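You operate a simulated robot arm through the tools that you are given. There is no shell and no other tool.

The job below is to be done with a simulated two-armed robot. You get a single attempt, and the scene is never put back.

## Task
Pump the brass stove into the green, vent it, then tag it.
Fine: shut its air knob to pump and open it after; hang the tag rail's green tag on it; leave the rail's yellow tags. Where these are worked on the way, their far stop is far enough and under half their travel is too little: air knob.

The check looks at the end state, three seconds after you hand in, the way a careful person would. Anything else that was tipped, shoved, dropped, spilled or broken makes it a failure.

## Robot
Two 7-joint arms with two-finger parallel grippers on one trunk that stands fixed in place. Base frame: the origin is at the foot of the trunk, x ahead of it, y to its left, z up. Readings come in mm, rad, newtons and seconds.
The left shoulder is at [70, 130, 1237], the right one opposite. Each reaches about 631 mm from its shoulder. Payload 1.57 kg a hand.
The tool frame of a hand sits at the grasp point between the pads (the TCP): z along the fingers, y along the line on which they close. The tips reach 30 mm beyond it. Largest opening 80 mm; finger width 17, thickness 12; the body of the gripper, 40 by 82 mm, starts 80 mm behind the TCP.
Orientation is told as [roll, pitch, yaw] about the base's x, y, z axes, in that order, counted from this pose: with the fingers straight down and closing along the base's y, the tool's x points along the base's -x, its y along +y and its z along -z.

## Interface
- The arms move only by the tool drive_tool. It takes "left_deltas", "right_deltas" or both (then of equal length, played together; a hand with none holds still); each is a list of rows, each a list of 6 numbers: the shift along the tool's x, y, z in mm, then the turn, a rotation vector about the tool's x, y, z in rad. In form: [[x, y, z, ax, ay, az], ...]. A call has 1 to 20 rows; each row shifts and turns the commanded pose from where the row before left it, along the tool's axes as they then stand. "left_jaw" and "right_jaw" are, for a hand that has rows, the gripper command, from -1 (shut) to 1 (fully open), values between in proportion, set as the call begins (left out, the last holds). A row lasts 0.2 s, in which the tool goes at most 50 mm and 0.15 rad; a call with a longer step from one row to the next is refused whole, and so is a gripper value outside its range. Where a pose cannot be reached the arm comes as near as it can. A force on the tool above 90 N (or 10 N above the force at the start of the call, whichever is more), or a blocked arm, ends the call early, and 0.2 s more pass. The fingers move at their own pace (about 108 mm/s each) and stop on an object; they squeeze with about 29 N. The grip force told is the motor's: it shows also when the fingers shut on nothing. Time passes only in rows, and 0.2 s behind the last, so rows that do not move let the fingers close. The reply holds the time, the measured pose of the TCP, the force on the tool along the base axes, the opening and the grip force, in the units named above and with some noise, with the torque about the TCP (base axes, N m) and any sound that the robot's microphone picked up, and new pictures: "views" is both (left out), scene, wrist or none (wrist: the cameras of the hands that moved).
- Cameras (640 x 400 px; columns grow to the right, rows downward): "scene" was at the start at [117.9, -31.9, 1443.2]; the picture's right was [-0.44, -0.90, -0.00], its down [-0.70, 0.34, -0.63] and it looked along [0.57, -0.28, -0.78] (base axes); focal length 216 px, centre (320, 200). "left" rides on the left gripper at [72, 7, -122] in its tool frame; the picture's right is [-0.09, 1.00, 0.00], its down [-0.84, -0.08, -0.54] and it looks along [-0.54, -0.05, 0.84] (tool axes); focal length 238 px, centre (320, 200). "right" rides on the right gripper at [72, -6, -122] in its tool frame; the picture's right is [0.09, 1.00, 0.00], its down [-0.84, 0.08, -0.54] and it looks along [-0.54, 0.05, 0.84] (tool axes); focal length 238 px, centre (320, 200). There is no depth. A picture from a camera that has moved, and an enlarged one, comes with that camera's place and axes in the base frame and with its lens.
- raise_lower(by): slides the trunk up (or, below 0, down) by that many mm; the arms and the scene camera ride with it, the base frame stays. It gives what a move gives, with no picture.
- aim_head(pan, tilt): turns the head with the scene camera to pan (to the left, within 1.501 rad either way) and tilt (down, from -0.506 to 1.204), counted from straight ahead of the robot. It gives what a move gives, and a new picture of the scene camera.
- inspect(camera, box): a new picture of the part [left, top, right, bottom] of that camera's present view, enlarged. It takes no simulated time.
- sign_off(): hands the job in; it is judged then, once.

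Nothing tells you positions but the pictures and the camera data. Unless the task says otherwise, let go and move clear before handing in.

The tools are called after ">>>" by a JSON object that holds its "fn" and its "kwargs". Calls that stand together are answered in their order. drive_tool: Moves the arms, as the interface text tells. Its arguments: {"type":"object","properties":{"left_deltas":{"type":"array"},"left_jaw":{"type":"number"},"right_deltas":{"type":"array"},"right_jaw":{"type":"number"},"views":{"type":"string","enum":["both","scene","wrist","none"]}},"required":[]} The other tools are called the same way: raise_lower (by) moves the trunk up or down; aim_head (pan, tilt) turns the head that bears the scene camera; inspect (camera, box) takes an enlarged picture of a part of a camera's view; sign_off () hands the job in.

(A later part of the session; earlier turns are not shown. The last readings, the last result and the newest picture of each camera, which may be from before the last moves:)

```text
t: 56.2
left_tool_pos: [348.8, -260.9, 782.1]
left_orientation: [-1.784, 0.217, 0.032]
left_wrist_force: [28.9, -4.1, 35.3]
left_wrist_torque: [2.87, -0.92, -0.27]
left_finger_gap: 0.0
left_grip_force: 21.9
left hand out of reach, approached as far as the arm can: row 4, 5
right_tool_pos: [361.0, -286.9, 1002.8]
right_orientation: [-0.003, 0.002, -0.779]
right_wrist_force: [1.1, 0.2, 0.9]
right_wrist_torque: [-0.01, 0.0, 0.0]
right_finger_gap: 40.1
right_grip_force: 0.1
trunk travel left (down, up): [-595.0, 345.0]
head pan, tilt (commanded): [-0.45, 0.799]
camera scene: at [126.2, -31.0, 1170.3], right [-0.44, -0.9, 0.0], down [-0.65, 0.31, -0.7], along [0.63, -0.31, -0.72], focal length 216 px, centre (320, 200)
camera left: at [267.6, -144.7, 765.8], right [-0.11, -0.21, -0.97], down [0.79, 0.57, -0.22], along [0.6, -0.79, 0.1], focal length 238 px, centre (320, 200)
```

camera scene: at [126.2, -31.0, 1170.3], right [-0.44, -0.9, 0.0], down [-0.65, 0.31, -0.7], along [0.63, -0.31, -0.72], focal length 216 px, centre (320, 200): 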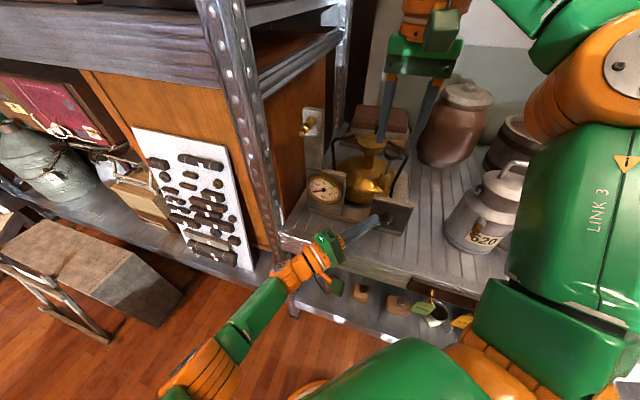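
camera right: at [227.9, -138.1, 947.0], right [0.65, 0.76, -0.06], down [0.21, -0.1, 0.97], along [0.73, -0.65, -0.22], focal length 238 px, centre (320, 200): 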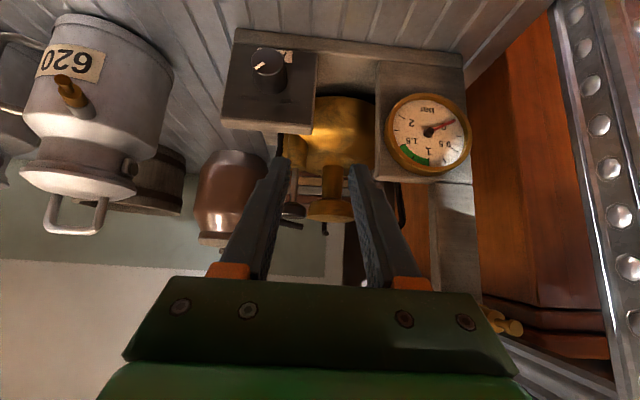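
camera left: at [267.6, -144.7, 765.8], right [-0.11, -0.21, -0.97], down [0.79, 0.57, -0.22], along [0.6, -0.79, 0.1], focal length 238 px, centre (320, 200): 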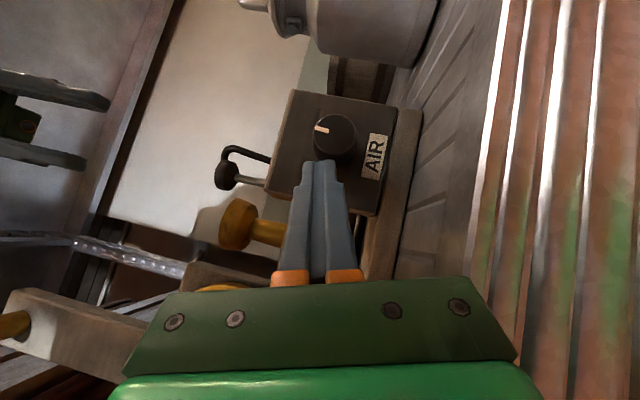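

The hand ran out of reach and slipped off the knob. Its body now seems to press on the shelf edge, with about 45 N. I'll look at the knob before backing off.

>>> {"fn": "inspect", "kwargs": {"camera": "left", "box": [260, 80, 420, 220]}}

>>> {"fn": "inspect", "kwargs": {"camera": "scene", "box": [290, 160, 430, 300]}}

>>> {"fn": "drive_tool", "kwargs": {"left_deltas": [[10.6, -2.5, -10.6, 0, 0, 0], [10.6, -2.5, -10.6, 0, 0, 0], [10.6, -2.5, -10.6, 0, 0, 0], [10.6, -2.5, -10.6, 0, 0, 0], [0, 0, 0, 0, 0, 0]]}}

```text
2.86 times, centred on (340, 150) of left
camera zoom: at [267.6, -144.7, 765.8], right [-0.11, -0.21, -0.97], down [0.79, 0.57, -0.22], along [0.6, -0.79, 0.1], focal length 681 px, centre (263, 343)
```

zoom: 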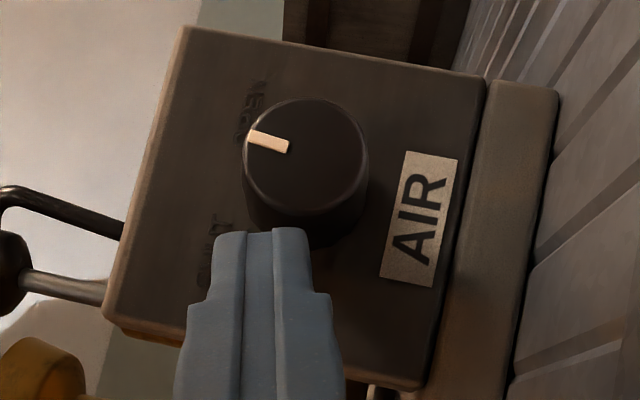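

```text
2.86 times, centred on (360, 230) of scene
camera zoom: at [126.2, -31.0, 1170.3], right [-0.44, -0.9, 0.0], down [-0.65, 0.31, -0.7], along [0.63, -0.31, -0.72], focal length 617 px, centre (206, 114)
```

zoom: 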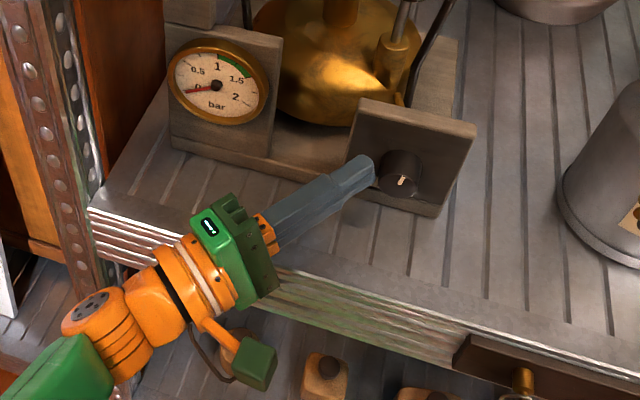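

```text
t: 57.4
left_tool_pos: [286.0, -231.2, 794.1]
left_orientation: [-1.801, 0.243, -0.008]
left_wrist_force: [1.3, 0.1, 0.3]
left_wrist_torque: [0.0, -0.02, -0.05]
left_finger_gap: 0.0
left_grip_force: 21.5
right_tool_pos: [357.8, -290.6, 1002.7]
right_orientation: [0.003, 0.001, -0.779]
right_wrist_force: [0.3, -0.5, 0.6]
right_wrist_torque: [0.01, 0.03, -0.02]
right_finger_gap: 40.0
right_grip_force: 0.1
trunk travel left (down, up): [-595.0, 345.0]
head pan, tilt (commanded): [-0.45, 0.799]
camera scene: at [122.3, -33.2, 1170.0], right [-0.44, -0.9, 0.0], down [-0.65, 0.31, -0.7], along [0.63, -0.3, -0.72], focal length 216 px, centre (320, 200)
camera left: at [207.8, -113.1, 778.8], right [-0.14, -0.23, -0.96], down [0.8, 0.54, -0.25], along [0.58, -0.81, 0.1], focal length 238 px, centre (320, 200)
```

scene: 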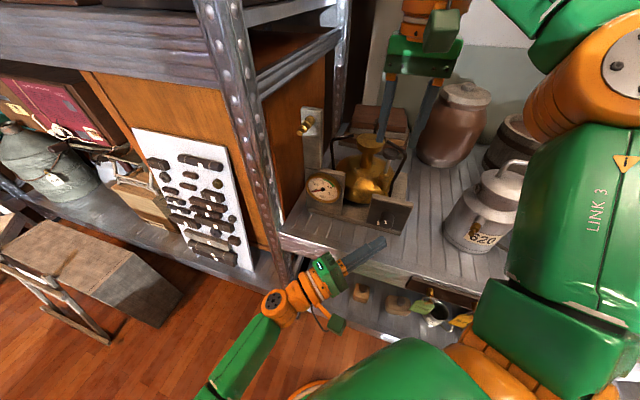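
left: 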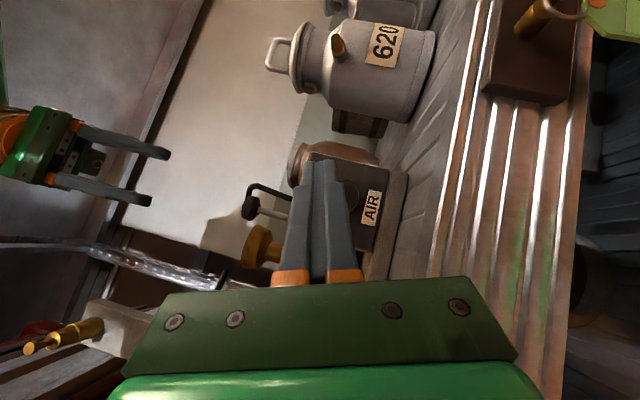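

I've backed clear. The mark has turned only part of the way, and the hand's body meets the shelf edge when it swings too low, so I'll ratchet in shorter bites. I'll swing the open hand back to the upper-left start pose.

>>> {"fn": "drive_tool", "kwargs": {"left_deltas": [[0, 0, 0, -0.0793, 0, 0.0835], [0, 0, 0, -0.0793, 0, 0.0835], [0, 0, 0, -0.0793, 0, 0.0835], [0, 0, 0, -0.0793, 0, 0.0835], [0, 0, 0, -0.0793, 0, 0.0835], [0, 0, 0, -0.0793, 0, 0.0835], [0, 0, 0, -0.0793, 0, 0.0835], [0, 0, 0, -0.0793, 0, 0.0835], [0, 0, 0, -0.0793, 0, 0.0835], [0, 0, 0, -0.0793, 0, 0.0835], [0, 0, 0, -0.0793, 0, 0.0835], [0, 0, 0, -0.0793, 0, 0.0835], [-24.2, -5, -3, 0, 0, 0], [-24.2, -5, -3, 0, 0, 0], [0, 0, 0, 0, 0, 0]], "left_jaw": 0.1}}

```text
t: 60.6
left_tool_pos: [314.0, -244.8, 832.4]
left_orientation: [-0.696, -0.675, -0.306]
left_wrist_force: [-0.7, -0.6, -0.1]
left_wrist_torque: [-0.03, -0.03, -0.03]
left_finger_gap: 44.0
left_grip_force: 0.1
right_tool_pos: [359.1, -290.9, 1002.6]
right_orientation: [0.002, -0.002, -0.78]
right_wrist_force: [0.6, 0.2, 0.1]
right_wrist_torque: [0.02, 0.03, 0.0]
right_finger_gap: 40.1
right_grip_force: 0.1
trunk travel left (down, up): [-595.0, 345.0]
head pan, tilt (commanded): [-0.45, 0.799]
camera scene: at [122.2, -33.0, 1170.1], right [-0.43, -0.9, 0.0], down [-0.65, 0.31, -0.7], along [0.63, -0.3, -0.72], focal length 216 px, centre (320, 200)
camera left: at [231.9, -130.5, 857.7], right [0.68, 0.59, -0.44], down [0.43, 0.17, 0.89], along [0.59, -0.79, -0.14], focal length 238 px, centre (320, 200)
```

scene: 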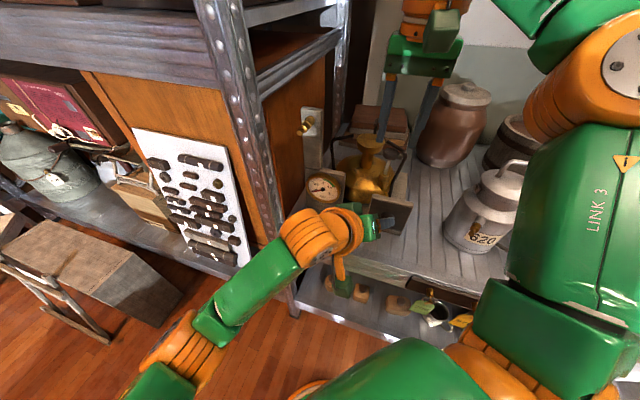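
left: 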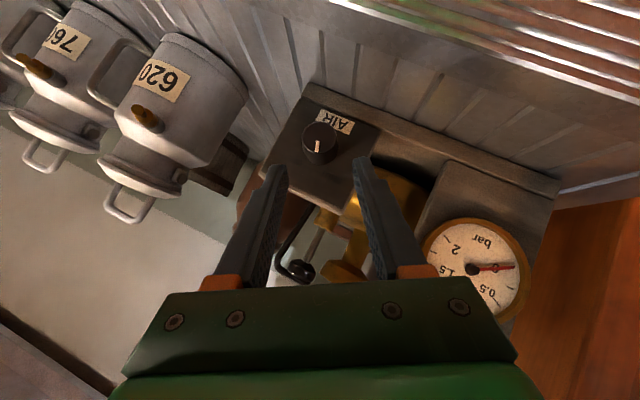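

>>> {"fn": "inspect", "kwargs": {"camera": "left", "box": [250, 80, 400, 210]}}

>>> {"fn": "inspect", "kwargs": {"camera": "scene", "box": [290, 100, 420, 250]}}

```text
3.08 times, centred on (325, 145) of left
camera zoom: at [231.9, -130.5, 857.7], right [0.68, 0.59, -0.44], down [0.43, 0.17, 0.89], along [0.59, -0.79, -0.14], focal length 733 px, centre (305, 369)
```

zoom: 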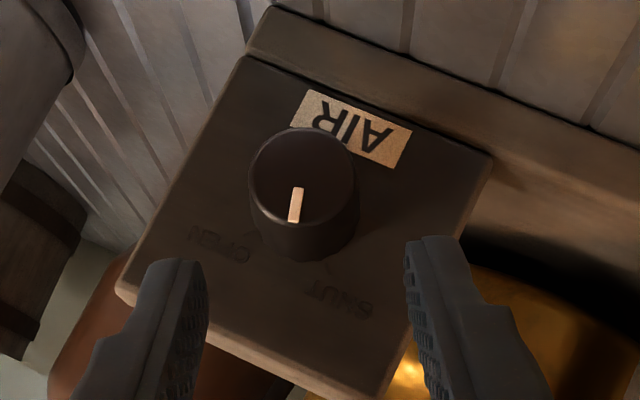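

```text
2.67 times, centred on (355, 175) of scene
camera zoom: at [122.2, -33.0, 1170.1], right [-0.43, -0.9, 0.0], down [-0.65, 0.31, -0.7], along [0.63, -0.3, -0.72], focal length 576 px, centre (227, 267)
```

zoom: 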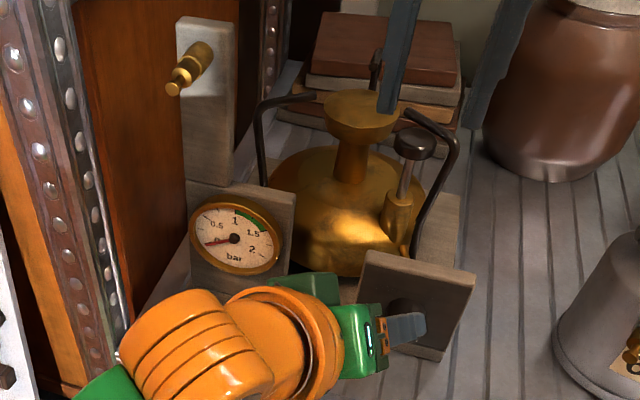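

The stove hasn't shifted. The mark is now slightly past the top, so about 60% of the way to SHUT, and SHUT is at about 45° past the top. I'll regrip and take a second bite.

>>> {"fn": "drive_tool", "kwargs": {"left_deltas": [[0, 0.2, 12, 0, 0, 0], [0, 0.2, 12, 0, 0, 0], [0, 0.2, 12, 0, 0, 0], [0, 0.1, 12, 0, 0, 0], [0, 0, 12, 0, 0, 0], [0, 0, 0, 0, 0, 0]], "views": "none"}}

>>> {"fn": "drive_tool", "kwargs": {"left_deltas": [[0, 0, 0, 0, 0, 0], [0, 0, 0, 0, 0, 0], [0, 0, 0, 0, 0, 0]], "left_jaw": -1, "views": "wrist"}}

```text
t: 62.0
left_tool_pos: [326.5, -280.9, 804.1]
left_orientation: [-0.694, -0.675, -0.304]
left_wrist_force: [0.0, 0.5, -0.9]
left_wrist_torque: [0.02, -0.02, 0.01]
left_finger_gap: 43.9
left_grip_force: 0.1
left hand out of reach, approached as far as the arm can: row 5
right_tool_pos: [357.7, -289.7, 1002.4]
right_orientation: [0.003, -0.002, -0.778]
right_wrist_force: [-0.6, -0.4, 0.0]
right_wrist_torque: [0.03, -0.03, 0.0]
right_finger_gap: 40.1
right_grip_force: 0.1
trunk travel left (down, up): [-595.0, 345.0]
head pan, tilt (commanded): [-0.45, 0.799]
```

```text
t: 62.8
left_tool_pos: [327.5, -280.2, 804.6]
left_orientation: [-0.695, -0.675, -0.306]
left_wrist_force: [1.7, -3.3, 2.8]
left_wrist_torque: [-0.13, -0.05, -0.08]
left_finger_gap: 29.3
left_grip_force: 38.6
right_tool_pos: [356.8, -290.5, 1002.3]
right_orientation: [0.003, -0.002, -0.779]
right_wrist_force: [0.3, -0.5, -0.3]
right_wrist_torque: [-0.03, -0.01, -0.02]
right_finger_gap: 40.0
right_grip_force: 0.0
trunk travel left (down, up): [-595.0, 345.0]
head pan, tilt (commanded): [-0.45, 0.799]
camera left: at [244.9, -166.7, 829.4], right [0.68, 0.59, -0.44], down [0.43, 0.17, 0.89], along [0.59, -0.79, -0.14], focal length 238 px, centre (320, 200)
```

left: 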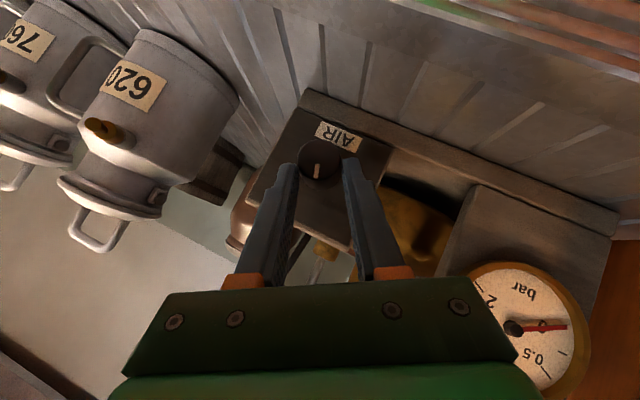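

The approach stopped about 12 mm short, so this grip is only at the very tips. I'll open, swing a little further toward the left, then advance fully and regrip.

>>> {"fn": "drive_tool", "kwargs": {"left_deltas": [[0, 0, 0, 0, 0, 0], [0, 2.5, 0, 0.0687, 0, -0.0721], [0, 1.2, 0, 0.0344, 0, -0.036], [0, 0, 7, 0, 0, 0], [0, 0, 6, 0, 0, 0], [0, 0, 0, 0, 0, 0]], "left_jaw": 0.1, "views": "wrist"}}

```text
t: 64.2
left_tool_pos: [332.9, -288.6, 796.0]
left_orientation: [-0.856, -0.599, -0.209]
left_wrist_force: [0.8, 0.0, -0.6]
left_wrist_torque: [0.04, 0.0, 0.02]
left_finger_gap: 44.1
left_grip_force: 0.0
right_tool_pos: [358.6, -289.8, 1002.7]
right_orientation: [0.002, -0.002, -0.778]
right_wrist_force: [-0.3, 0.3, 0.1]
right_wrist_torque: [-0.02, 0.03, -0.01]
right_finger_gap: 40.2
right_grip_force: 0.1
trunk travel left (down, up): [-595.0, 345.0]
head pan, tilt (commanded): [-0.45, 0.799]
camera left: at [252.9, -171.8, 816.9], right [0.62, 0.53, -0.57], down [0.52, 0.26, 0.81], along [0.58, -0.81, -0.12], focal length 238 px, centre (320, 200)
```

left: 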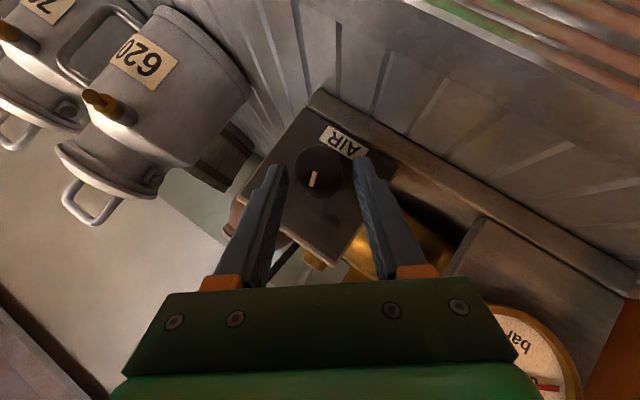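

>>> {"fn": "drive_tool", "kwargs": {"left_deltas": [[0, 0, 0, 0, 0, 0], [0, 0, 0, 0, 0, 0], [0, 0, 0, 0, 0, 0]], "left_jaw": -1, "views": "none"}}

>>> {"fn": "drive_tool", "kwargs": {"left_deltas": [[0.07, 1.85, 0.07, 0.0795, 0, -0.0834], [0.07, 1.85, 0.07, 0.0795, 0, -0.0834], [0.07, 1.85, 0.07, 0.0795, 0, -0.0834], [0.07, 1.85, 0.07, 0.0795, 0, -0.0834], [0.07, 1.85, 0.07, 0.0795, 0, -0.0834], [0, 0, 0, 0, 0, 0]]}}

```text
t: 65.0
left_tool_pos: [332.8, -288.6, 795.7]
left_orientation: [-0.857, -0.6, -0.21]
left_wrist_force: [1.1, -3.3, 4.3]
left_wrist_torque: [-0.08, -0.01, -0.2]
left_finger_gap: 30.9
left_grip_force: 39.7
right_tool_pos: [357.1, -289.5, 1003.1]
right_orientation: [0.003, -0.002, -0.78]
right_wrist_force: [0.3, 0.6, -0.1]
right_wrist_torque: [-0.01, -0.01, -0.02]
right_finger_gap: 40.1
right_grip_force: 0.1
trunk travel left (down, up): [-595.0, 345.0]
head pan, tilt (commanded): [-0.45, 0.799]
```

```text
t: 66.4
left_tool_pos: [337.2, -282.5, 788.1]
left_orientation: [-1.329, -0.257, 0.004]
left_wrist_force: [-19.0, -36.0, 35.8]
left_wrist_torque: [-0.95, 0.13, -0.9]
left_finger_gap: 31.0
left_grip_force: 39.7
right_tool_pos: [346.6, -295.7, 1005.2]
right_orientation: [0.017, -0.008, -0.777]
right_wrist_force: [-0.3, 0.0, -0.2]
right_wrist_torque: [0.04, -0.04, 0.0]
right_finger_gap: 40.0
right_grip_force: 0.1
trunk travel left (down, up): [-595.0, 345.0]
head pan, tilt (commanded): [-0.45, 0.799]
camera scene: at [108.8, -40.6, 1171.8], right [-0.44, -0.9, -0.01], down [-0.64, 0.32, -0.7], along [0.64, -0.3, -0.71], focal length 216 px, centre (320, 200)
camera left: at [261.4, -161.6, 793.3], right [0.33, 0.24, -0.91], down [0.75, 0.51, 0.41], along [0.57, -0.82, -0.01], focal length 238 px, centre (320, 200)
```

scene: 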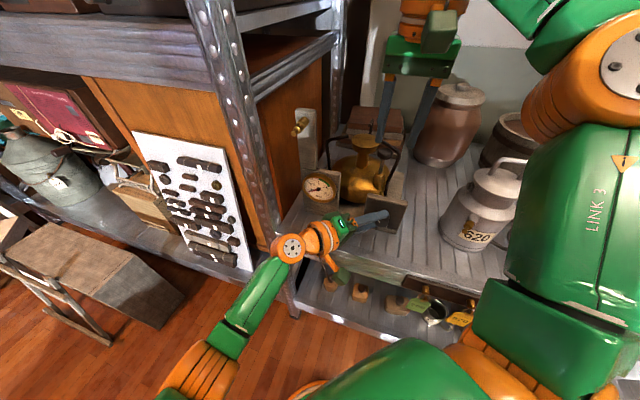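
left: 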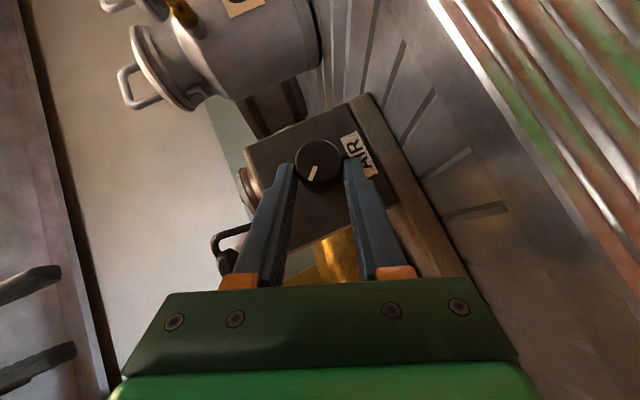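

>>> {"fn": "inspect", "kwargs": {"camera": "left", "box": [240, 80, 400, 220]}}

```text
2.86 times, centred on (320, 150) of left
camera zoom: at [261.4, -161.6, 793.3], right [0.33, 0.24, -0.91], down [0.75, 0.51, 0.41], along [0.57, -0.82, -0.01], focal length 681 px, centre (320, 343)
```

zoom: 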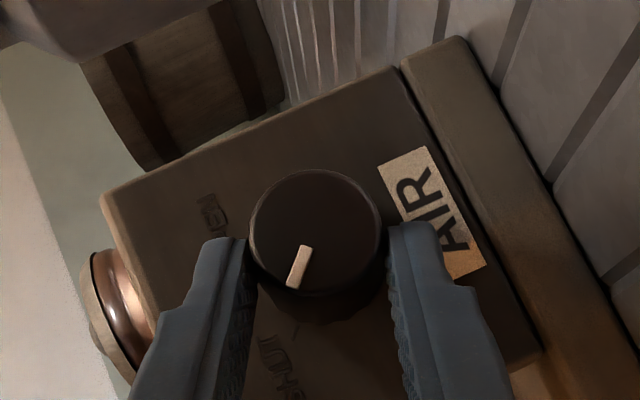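

The mark now points at SHUT, about 49° past the top, and the resisting force shows it is at the stop. I'll release and back the left hand away.

>>> {"fn": "drive_tool", "kwargs": {"left_deltas": [[0, 0, 0, 0, 0, 0], [0, 0, 0, 0, 0, 0], [0, 0, -15, 0, 0, 0], [0, 0, -20, 0, 0, 0], [0, 0, -20, 0, 0, 0], [0, 0, -20, 0, 0, 0], [0, 0, 0, 0, 0, 0]], "left_jaw": 0.3}}

```text
t: 68.0
left_tool_pos: [332.1, -211.3, 802.9]
left_orientation: [-1.343, -0.229, -0.007]
left_wrist_force: [0.2, 0.0, 0.4]
left_wrist_torque: [0.0, -0.01, 0.0]
left_finger_gap: 51.9
left_grip_force: 0.1
right_tool_pos: [358.4, -289.6, 1002.7]
right_orientation: [0.003, -0.002, -0.779]
right_wrist_force: [-0.2, 0.8, -0.6]
right_wrist_torque: [-0.01, -0.02, 0.0]
right_finger_gap: 40.0
right_grip_force: 0.0
trunk travel left (down, up): [-595.0, 345.0]
head pan, tilt (commanded): [-0.45, 0.799]
camera scene: at [122.3, -33.4, 1170.0], right [-0.44, -0.9, 0.0], down [-0.65, 0.31, -0.7], along [0.63, -0.3, -0.72], focal length 216 px, centre (320, 200)
camera left: at [257.6, -89.7, 808.3], right [0.31, 0.22, -0.92], down [0.77, 0.51, 0.38], along [0.55, -0.83, -0.02], focal length 238 px, centre (320, 200)
```

scene: 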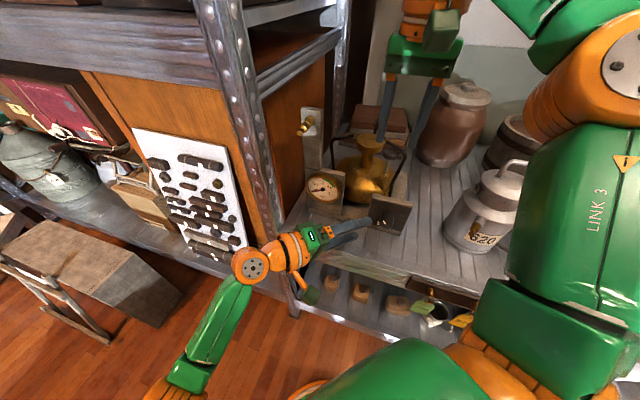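
left: 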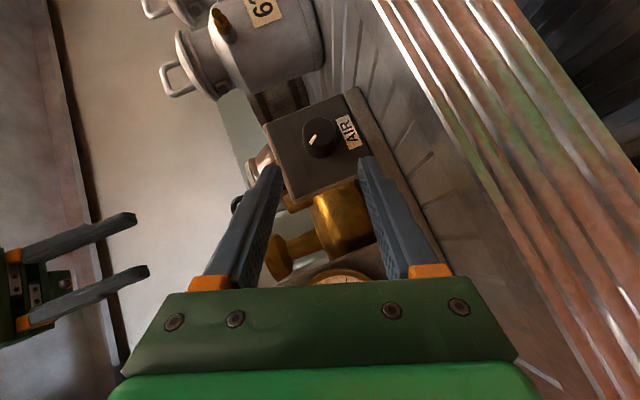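

>>> {"fn": "inspect", "kwargs": {"camera": "left", "box": [250, 80, 390, 220]}}

>>> {"fn": "inspect", "kwargs": {"camera": "scene", "box": [350, 180, 430, 245]}}

```text
2.86 times, centred on (320, 150) of left
camera zoom: at [257.6, -89.7, 808.3], right [0.31, 0.22, -0.92], down [0.77, 0.51, 0.38], along [0.55, -0.83, -0.02], focal length 681 px, centre (320, 343)
```

zoom: 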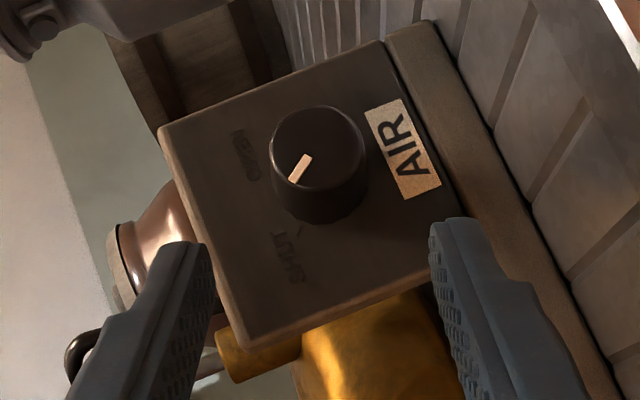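

```text
6.15 times, centred on (390, 212) of scene
camera zoom: at [122.3, -33.4, 1170.0], right [-0.44, -0.9, 0.0], down [-0.65, 0.31, -0.7], along [0.63, -0.3, -0.72], focal length 1329 px, centre (-111, 123)
```

zoom: 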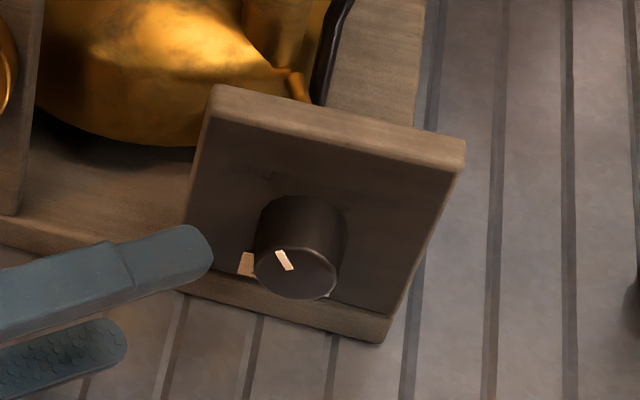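

The air is shut. Now for the pump: with the better baseline its cap comes out near [414,-344,908], close between the burner disc and a wire pot support. I'll look closely at the room around it.

>>> {"fn": "inspect", "kwargs": {"camera": "right", "box": [240, 90, 420, 290]}}

>>> {"fn": "inspect", "kwargs": {"camera": "scene", "box": [360, 125, 410, 200]}}

```text
2.00 times, centred on (330, 190) of right
camera zoom: at [301.1, -244.7, 1124.7], right [0.63, 0.77, 0.0], down [0.65, -0.53, 0.54], along [0.42, -0.34, -0.84], focal length 477 px, centre (300, 220)
```

zoom: 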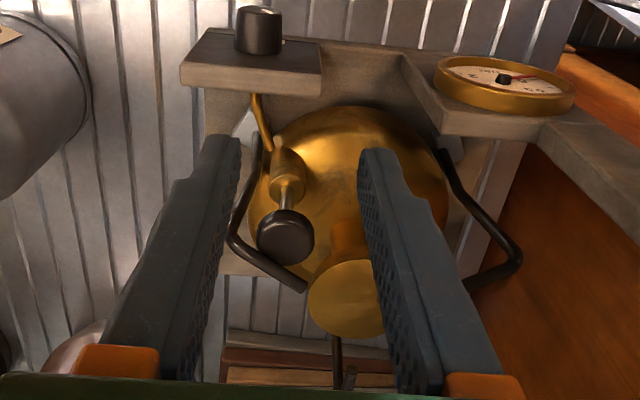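

```text
5.33 times, centred on (385, 162) of scene
camera zoom: at [122.3, -33.4, 1170.0], right [-0.44, -0.9, 0.0], down [-0.65, 0.31, -0.7], along [0.63, -0.3, -0.72], focal length 1152 px, centre (-27, 400)
```

zoom: 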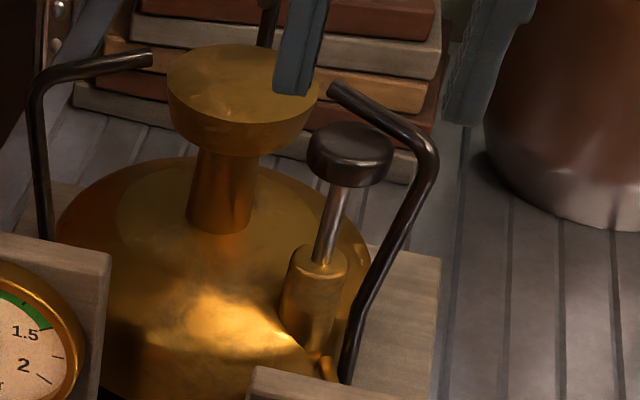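

The cap is about 35 mm wide, and the wire top arm runs just beside it at the same height, so gripping the cap isn't practical. I'll press it from above with closed fingers. The right arm needs the shoulders higher for that, so I'll raise the trunk 120 mm.

>>> {"fn": "raise_lower", "kwargs": {"by": 120}}

>>> {"fn": "drive_tool", "kwargs": {"right_deltas": [[-18, 1, 20, 0, 0, 0], [-18, 1, 20, 0, 0, 0], [-18, 1, 20, 0, 0, 0], [-18, 1, 20, 0, 0, 0], [0, 0, 20, 0, 0, 0], [0, 0, 0, 0, 0, 0]], "right_jaw": -1}}

```text
t: 69.5
left_tool_pos: [332.8, -211.0, 922.9]
left_orientation: [-1.343, -0.229, -0.006]
left_wrist_force: [0.2, 0.7, -0.4]
left_wrist_torque: [-0.01, 0.03, 0.01]
left_finger_gap: 51.7
left_grip_force: 0.0
right_tool_pos: [358.3, -290.7, 1123.5]
right_orientation: [0.002, -0.001, -0.78]
right_wrist_force: [0.3, -0.1, 0.0]
right_wrist_torque: [0.0, 0.01, -0.01]
right_finger_gap: 40.0
right_grip_force: 0.1
trunk travel left (down, up): [-715.0, 225.0]
head pan, tilt (commanded): [-0.45, 0.799]
```

```text
t: 70.9
left_tool_pos: [332.7, -212.2, 924.1]
left_orientation: [-1.344, -0.23, -0.006]
left_wrist_force: [-0.7, -0.3, -0.5]
left_wrist_torque: [-0.04, -0.03, 0.03]
left_finger_gap: 52.2
left_grip_force: 0.2
right_tool_pos: [412.7, -340.1, 1023.1]
right_orientation: [0.001, 0.0, -0.78]
right_wrist_force: [0.0, 0.2, -0.3]
right_wrist_torque: [-0.05, 0.01, -0.01]
right_finger_gap: 0.0
right_grip_force: 21.0
trunk travel left (down, up): [-715.0, 225.0]
head pan, tilt (commanded): [-0.45, 0.799]
camera scene: at [122.3, -32.9, 1290.1], right [-0.43, -0.9, 0.0], down [-0.65, 0.31, -0.7], along [0.63, -0.3, -0.72], focal length 216 px, centre (320, 200)
camera right: at [355.4, -293.5, 1144.3], right [0.63, 0.77, 0.0], down [0.65, -0.53, 0.54], along [0.42, -0.34, -0.84], focal length 238 px, centre (320, 200)
```

scene: 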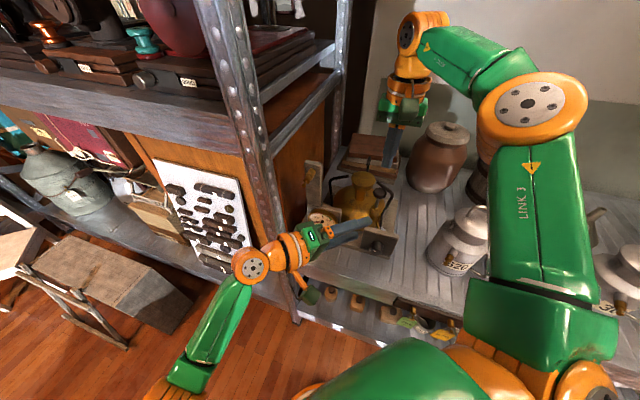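
right: 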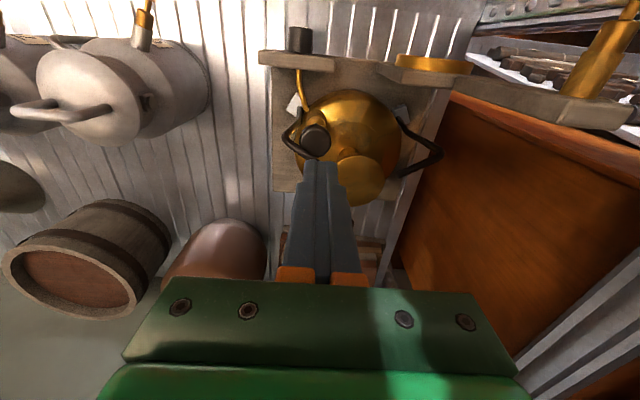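

The left hand blocks the gauge in the scene view, so I'll draw it back. At the same time I'll bring the closed right fingers to just above the pump cap, which I now put at [412,-344,911].

>>> {"fn": "drive_tool", "kwargs": {"right_deltas": [[-0.5, -0.8, 17, 0, 0, 0], [-0.5, -0.8, 17, 0, 0, 0], [-0.5, -0.8, 17, 0, 0, 0], [-0.5, -0.8, 17, 0, 0, 0], [0, 0, 0, 0, 0, 0]], "left_deltas": [[0, 0, -30, 0, 0, 0], [0, 0, -30, 0, 0, 0], [0, 0, -30, 0, 0, 0], [0, 0, -20, 0, 0, 0], [0, 0, 0, 0, 0, 0]]}}

>>> {"fn": "inspect", "kwargs": {"camera": "scene", "box": [290, 120, 430, 270]}}

>>> {"fn": "inspect", "kwargs": {"camera": "right", "box": [250, 80, 430, 280]}}

```text
t: 72.1
left_tool_pos: [327.7, -103.6, 947.9]
left_orientation: [-1.344, -0.229, -0.004]
left_wrist_force: [-0.1, -0.1, -1.2]
left_wrist_torque: [-0.01, 0.0, -0.01]
left_finger_gap: 51.9
left_grip_force: 0.0
right_tool_pos: [411.2, -340.4, 954.1]
right_orientation: [0.004, 0.001, -0.779]
right_wrist_force: [-0.2, 1.1, -0.5]
right_wrist_torque: [-0.03, -0.01, -0.02]
right_finger_gap: 0.1
right_grip_force: 21.3
trunk travel left (down, up): [-715.0, 225.0]
head pan, tilt (commanded): [-0.45, 0.799]
camera scene: at [122.3, -33.4, 1290.1], right [-0.44, -0.9, 0.0], down [-0.65, 0.31, -0.7], along [0.63, -0.3, -0.72], focal length 216 px, centre (320, 200)
camera right: at [353.9, -295.3, 1076.9], right [0.63, 0.77, 0.0], down [0.65, -0.53, 0.54], along [0.42, -0.34, -0.84], focal length 238 px, centre (320, 200)
camera left: at [253.9, 17.6, 953.2], right [0.31, 0.22, -0.92], down [0.77, 0.51, 0.38], along [0.55, -0.83, -0.01], focal length 238 px, centre (320, 200)
```

scene: 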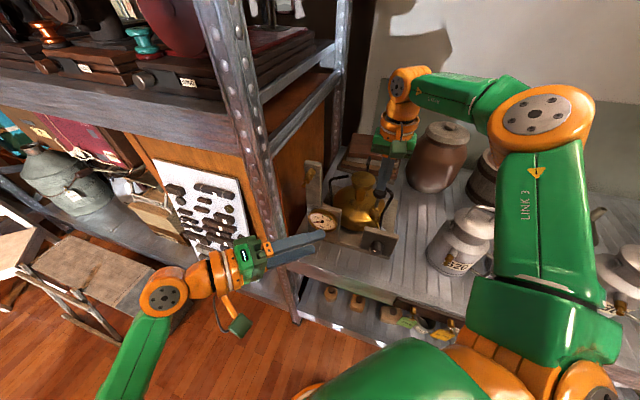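
right: 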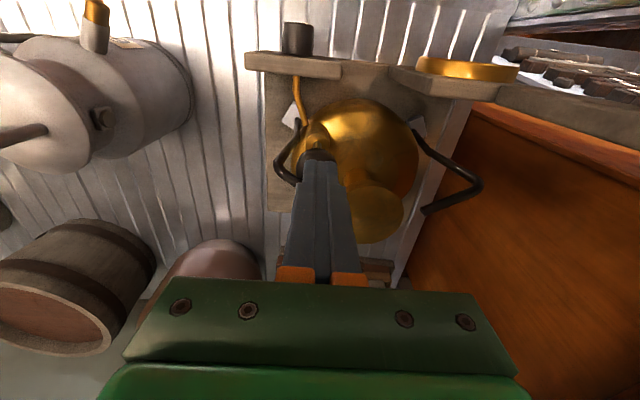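
left: 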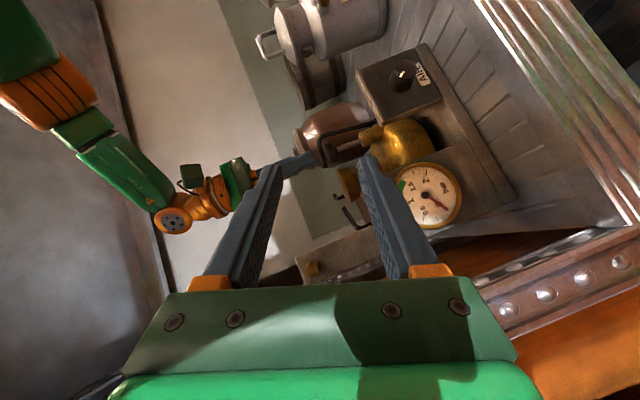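

```text
2.67 times, centred on (360, 195) of scene
camera zoom: at [122.3, -33.4, 1290.1], right [-0.44, -0.9, 0.0], down [-0.65, 0.31, -0.7], along [0.63, -0.3, -0.72], focal length 576 px, centre (213, 213)
```

zoom: 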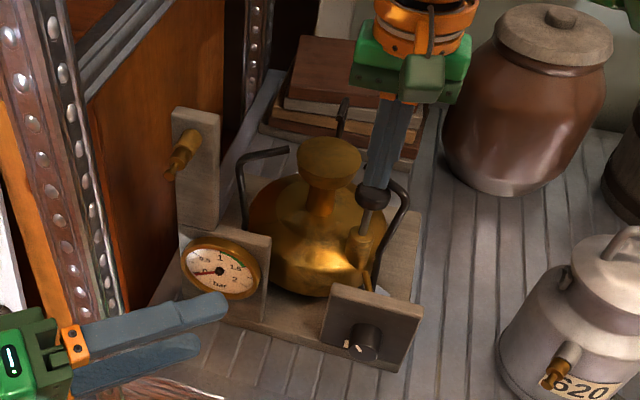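

```text
2.00 times, centred on (340, 180) of right
camera zoom: at [353.9, -295.3, 1076.9], right [0.63, 0.77, 0.0], down [0.65, -0.53, 0.54], along [0.42, -0.34, -0.84], focal length 477 px, centre (280, 240)
```

zoom: 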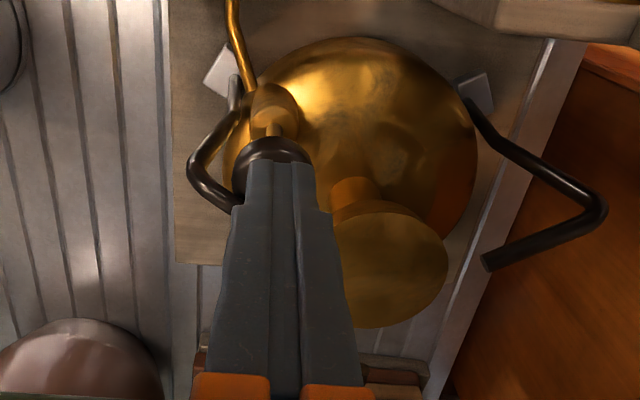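

Both cameras now show the gauge. The fingertips sit about 4 mm to the side of the cap's centre, so I'll correct that and press down gently.

>>> {"fn": "drive_tool", "kwargs": {"right_deltas": [[-2, -3, 0, 0, 0, 0], [-1.5, -2, 0, 0, 0, 0], [0, 0, 5, 0, 0, 0], [0, 0, 5, 0, 0, 0], [0, 0, 5, 0, 0, 0], [0, 0, 5, 0, 0, 0], [0, 0, 0, 0, 0, 0]], "views": "scene"}}

>>> {"fn": "inspect", "kwargs": {"camera": "scene", "box": [310, 160, 410, 260]}}

>>> {"fn": "inspect", "kwargs": {"camera": "right", "box": [250, 80, 430, 280]}}

```text
t: 73.7
left_tool_pos: [327.4, -104.0, 947.5]
left_orientation: [-1.344, -0.229, -0.005]
left_wrist_force: [0.0, 0.9, 0.2]
left_wrist_torque: [0.01, -0.06, -0.03]
left_finger_gap: 51.9
left_grip_force: 0.2
right_tool_pos: [409.1, -347.4, 934.8]
right_orientation: [0.0, -0.002, -0.78]
right_wrist_force: [0.8, 0.4, 1.3]
right_wrist_torque: [-0.01, -0.06, 0.0]
right_finger_gap: 0.0
right_grip_force: 21.5
trunk travel left (down, up): [-715.0, 225.0]
head pan, tilt (commanded): [-0.45, 0.799]
camera scene: at [122.2, -32.9, 1290.1], right [-0.43, -0.9, 0.0], down [-0.65, 0.31, -0.7], along [0.63, -0.3, -0.72], focal length 216 px, centre (320, 200)
```

scene: 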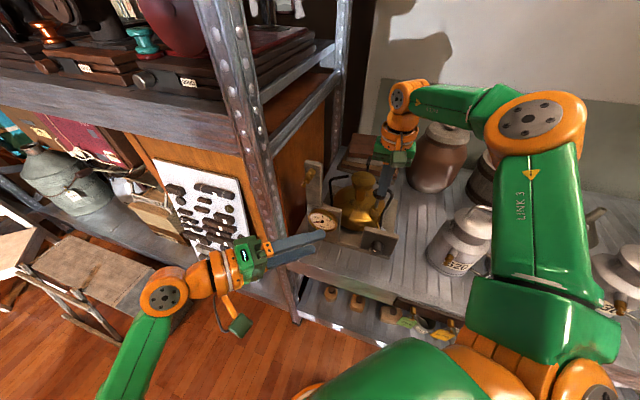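

```text
4.00 times, centred on (360, 210) of scene
camera zoom: at [122.2, -32.9, 1290.1], right [-0.43, -0.9, 0.0], down [-0.65, 0.31, -0.7], along [0.63, -0.3, -0.72], focal length 864 px, centre (160, 160)
```

zoom: 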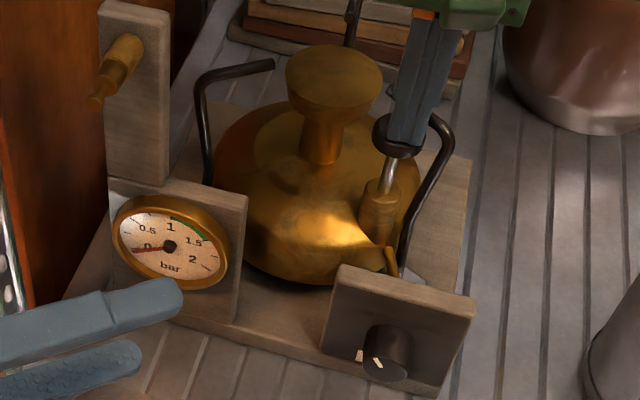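

```text
2.00 times, centred on (340, 180) of right
camera zoom: at [352.9, -301.1, 1056.5], right [0.63, 0.77, 0.0], down [0.65, -0.53, 0.54], along [0.42, -0.34, -0.84], focal length 477 px, centre (280, 240)
```

zoom: 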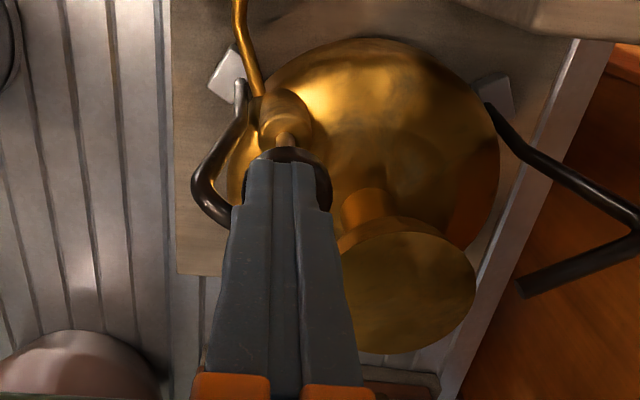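

No contact yet at tip height 905, and the tips are now about 3 mm too far the other way. I'll correct and continue down.

>>> {"fn": "drive_tool", "kwargs": {"right_deltas": [[0, 2.5, 0, 0, 0, 0], [0, 0, 5, 0, 0, 0], [0, 0, 5, 0, 0, 0], [0, 0, 5, 0, 0, 0], [0, 0, 0, 0, 0, 0]], "views": "none"}}

>>> {"fn": "inspect", "kwargs": {"camera": "scene", "box": [310, 160, 410, 260]}}

>>> {"fn": "inspect", "kwargs": {"camera": "right", "box": [250, 80, 430, 280]}}

```text
t: 74.9
left_tool_pos: [328.4, -103.7, 948.6]
left_orientation: [-1.345, -0.231, -0.005]
left_wrist_force: [-0.5, 0.2, 0.4]
left_wrist_torque: [-0.01, 0.0, 0.0]
left_finger_gap: 52.2
left_grip_force: 0.1
right_tool_pos: [412.1, -345.2, 920.8]
right_orientation: [0.003, 0.0, -0.778]
right_wrist_force: [-0.4, -0.6, 2.8]
right_wrist_torque: [-0.02, -0.03, 0.05]
right_finger_gap: 0.0
right_grip_force: 21.0
trunk travel left (down, up): [-715.0, 225.0]
head pan, tilt (commanded): [-0.45, 0.799]
```

```text
4.00 times, centred on (360, 210) of scene
camera zoom: at [121.6, -32.8, 1290.2], right [-0.43, -0.9, 0.0], down [-0.65, 0.31, -0.7], along [0.63, -0.3, -0.72], focal length 864 px, centre (160, 160)
```

zoom: 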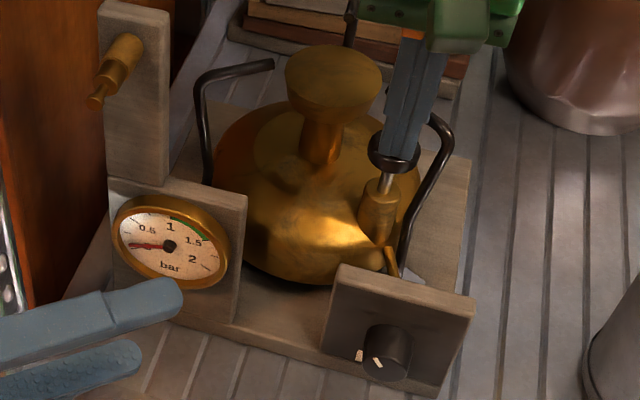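

```text
2.00 times, centred on (340, 180) of right
camera zoom: at [354.9, -299.3, 1042.0], right [0.63, 0.77, 0.0], down [0.65, -0.53, 0.54], along [0.42, -0.34, -0.84], focal length 477 px, centre (280, 240)
```

zoom: 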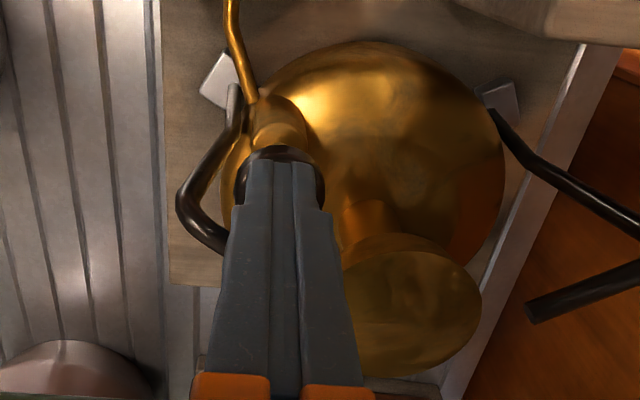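

The cap is moving down easily and the needle has begun to lift. I'll press on to the bottom of the stroke.

>>> {"fn": "drive_tool", "kwargs": {"right_deltas": [[0, 0, 4, 0, 0, 0], [0, 0, 4, 0, 0, 0], [0, 0, 4, 0, 0, 0], [0, 0, 4, 0, 0, 0], [0, 0, 0, 0, 0, 0]], "views": "none"}}

>>> {"fn": "inspect", "kwargs": {"camera": "scene", "box": [310, 160, 410, 260]}}

```text
t: 76.1
left_tool_pos: [327.1, -103.3, 948.8]
left_orientation: [-1.344, -0.228, -0.005]
left_wrist_force: [-0.1, 0.3, 0.0]
left_wrist_torque: [0.0, -0.01, 0.04]
left_finger_gap: 52.0
left_grip_force: 0.1
right_tool_pos: [412.6, -345.0, 905.5]
right_orientation: [0.002, -0.001, -0.778]
right_wrist_force: [1.6, -0.4, 6.1]
right_wrist_torque: [-0.02, -0.1, 0.01]
right_finger_gap: 0.0
right_grip_force: 21.4
trunk travel left (down, up): [-715.0, 225.0]
head pan, tilt (commanded): [-0.45, 0.799]
```

```text
4.00 times, centred on (360, 210) of scene
camera zoom: at [121.9, -32.2, 1290.2], right [-0.43, -0.9, 0.0], down [-0.65, 0.31, -0.7], along [0.63, -0.3, -0.72], focal length 864 px, centre (160, 160)
```

zoom: 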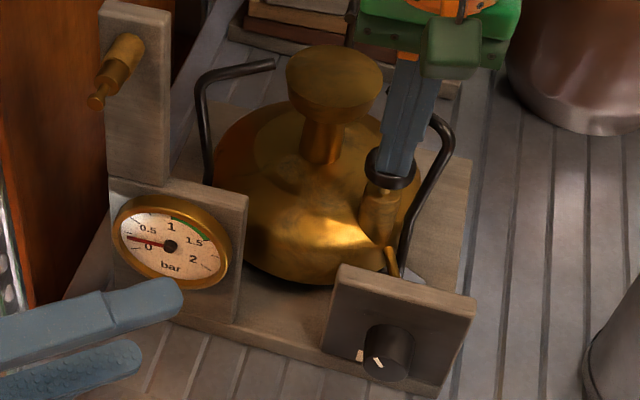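

The cap is now nearly at the collar and the needle reads roughly 0.2. I'll lift and see whether the plunger springs back.

>>> {"fn": "drive_tool", "kwargs": {"right_deltas": [[0, 0, -10, 0, 0, 0], [0, 0, -10, 0, 0, 0], [0, 0, -10, 0, 0, 0], [0, 0, -8, 0, 0, 0], [0, 0, 0, 0, 0, 0]], "views": "none"}}

>>> {"fn": "inspect", "kwargs": {"camera": "scene", "box": [310, 160, 410, 260]}}

```text
t: 77.3
left_tool_pos: [327.6, -103.6, 948.3]
left_orientation: [-1.345, -0.229, -0.005]
left_wrist_force: [0.4, 0.2, 0.2]
left_wrist_torque: [-0.04, 0.0, -0.01]
left_finger_gap: 52.1
left_grip_force: 0.1
right_tool_pos: [412.4, -344.5, 941.6]
right_orientation: [0.005, -0.003, -0.778]
right_wrist_force: [0.8, 0.5, 0.3]
right_wrist_torque: [-0.01, 0.0, -0.03]
right_finger_gap: 0.0
right_grip_force: 21.4
trunk travel left (down, up): [-715.0, 225.0]
head pan, tilt (commanded): [-0.45, 0.799]
```

```text
4.00 times, centred on (360, 210) of scene
camera zoom: at [122.3, -33.0, 1290.0], right [-0.44, -0.9, 0.0], down [-0.65, 0.31, -0.7], along [0.63, -0.3, -0.72], focal length 864 px, centre (160, 160)
```

zoom: 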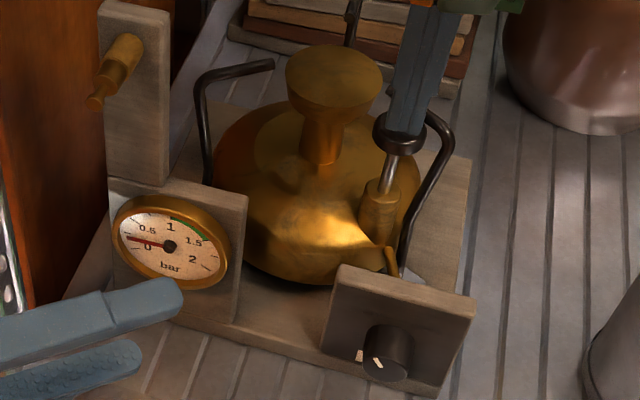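

The plunger springs back and the gauge held about 0.2, so each stroke adds roughly that much. I'll do two more strokes and recheck.

>>> {"fn": "drive_tool", "kwargs": {"right_deltas": [[0, 0, 13, 0, 0, 0], [0, 0, 13, 0, 0, 0], [0, 0, 12, 0, 0, 0], [0, 0, 0, 0, 0, 0], [0, 0, -13, 0, 0, 0], [0, 0, -13, 0, 0, 0], [0, 0, -12, 0, 0, 0], [0, 0, 0, 0, 0, 0], [0, 0, 13, 0, 0, 0], [0, 0, 13, 0, 0, 0], [0, 0, 12, 0, 0, 0], [0, 0, 0, 0, 0, 0], [0, 0, -13, 0, 0, 0], [0, 0, -13, 0, 0, 0], [0, 0, -12, 0, 0, 0], [0, 0, 0, 0, 0, 0]], "views": "none"}}

>>> {"fn": "inspect", "kwargs": {"camera": "scene", "box": [310, 160, 410, 260]}}

>>> {"fn": "inspect", "kwargs": {"camera": "left", "box": [380, 140, 480, 240]}}

```text
t: 80.7
left_tool_pos: [328.9, -104.3, 948.7]
left_orientation: [-1.345, -0.228, -0.005]
left_wrist_force: [-0.8, 0.5, 0.7]
left_wrist_torque: [0.02, 0.03, 0.04]
left_finger_gap: 51.9
left_grip_force: 0.0
right_tool_pos: [412.6, -345.6, 940.9]
right_orientation: [0.002, -0.001, -0.779]
right_wrist_force: [-0.3, -0.9, -0.3]
right_wrist_torque: [-0.05, 0.01, 0.0]
right_finger_gap: 0.0
right_grip_force: 21.5
trunk travel left (down, up): [-715.0, 225.0]
head pan, tilt (commanded): [-0.45, 0.799]
```

```text
4.00 times, centred on (360, 210) of scene
camera zoom: at [122.3, -33.1, 1290.0], right [-0.44, -0.9, 0.0], down [-0.65, 0.31, -0.7], along [0.63, -0.3, -0.72], focal length 864 px, centre (160, 160)
```

zoom: 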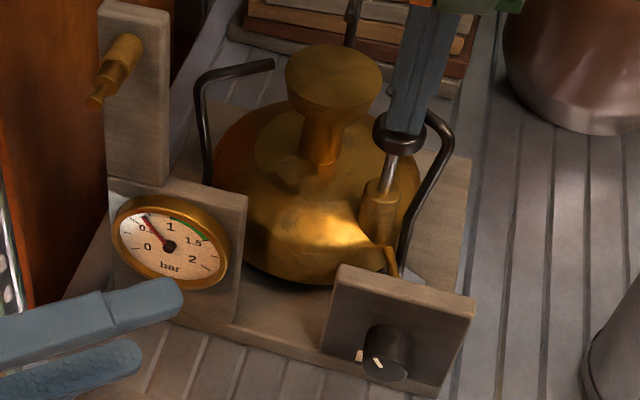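

```text
4.00 times, centred on (430, 190) of left
camera zoom: at [253.9, 17.5, 953.0], right [0.31, 0.22, -0.92], down [0.77, 0.51, 0.38], along [0.55, -0.83, -0.01], focal length 953 px, centre (-120, 240)
```

zoom: 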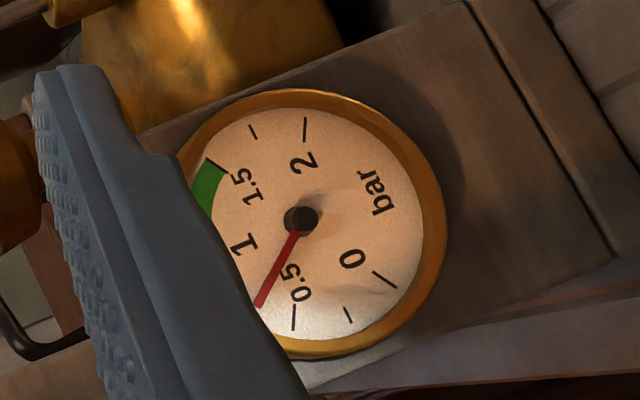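

The gauge reads about 0.65 after three strokes. I'll do two more and recheck.

>>> {"fn": "drive_tool", "kwargs": {"right_deltas": [[0, 0, 13, 0, 0, 0], [0, 0, 13, 0, 0, 0], [0, 0, 12, 0, 0, 0], [0, 0, 0, 0, 0, 0], [0, 0, -13, 0, 0, 0], [0, 0, -13, 0, 0, 0], [0, 0, -12, 0, 0, 0], [0, 0, 0, 0, 0, 0], [0, 0, 13, 0, 0, 0], [0, 0, 13, 0, 0, 0], [0, 0, 12, 0, 0, 0], [0, 0, 0, 0, 0, 0], [0, 0, -13, 0, 0, 0], [0, 0, -13, 0, 0, 0], [0, 0, -12, 0, 0, 0], [0, 0, 0, 0, 0, 0]], "views": "none"}}

>>> {"fn": "inspect", "kwargs": {"camera": "scene", "box": [330, 200, 370, 240]}}

>>> {"fn": "inspect", "kwargs": {"camera": "scene", "box": [305, 200, 345, 240]}}

```text
t: 84.1
left_tool_pos: [328.4, -103.4, 949.9]
left_orientation: [-1.343, -0.23, -0.005]
left_wrist_force: [0.7, 0.1, 0.8]
left_wrist_torque: [0.0, 0.01, 0.04]
left_finger_gap: 51.8
left_grip_force: 0.0
right_tool_pos: [412.4, -344.6, 942.5]
right_orientation: [0.002, -0.001, -0.779]
right_wrist_force: [-0.4, 0.1, -0.3]
right_wrist_torque: [0.0, 0.0, 0.0]
right_finger_gap: 0.1
right_grip_force: 21.2
trunk travel left (down, up): [-715.0, 225.0]
head pan, tilt (commanded): [-0.45, 0.799]
```

```text
10.00 times, centred on (350, 220) of scene
camera zoom: at [122.4, -33.0, 1290.0], right [-0.43, -0.9, 0.0], down [-0.65, 0.31, -0.7], along [0.63, -0.3, -0.72], focal length 2160 px, centre (20, 0)
```

zoom: 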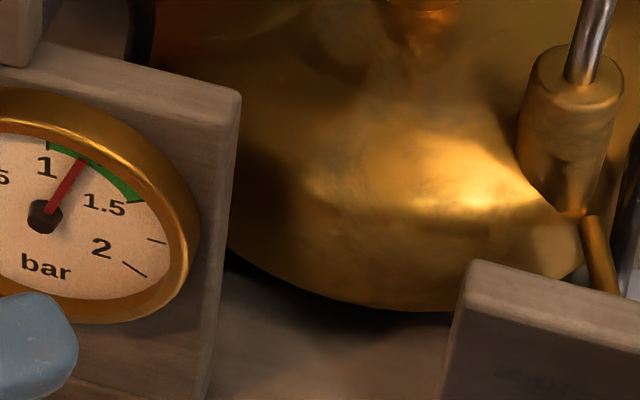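

```text
10.00 times, centred on (325, 220) of scene
camera zoom: at [122.4, -33.0, 1290.0], right [-0.43, -0.9, 0.0], down [-0.65, 0.31, -0.7], along [0.63, -0.3, -0.72], focal length 2160 px, centre (270, 0)
```

zoom: 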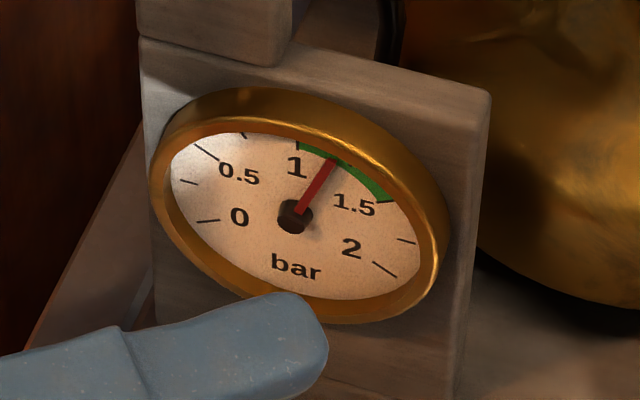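

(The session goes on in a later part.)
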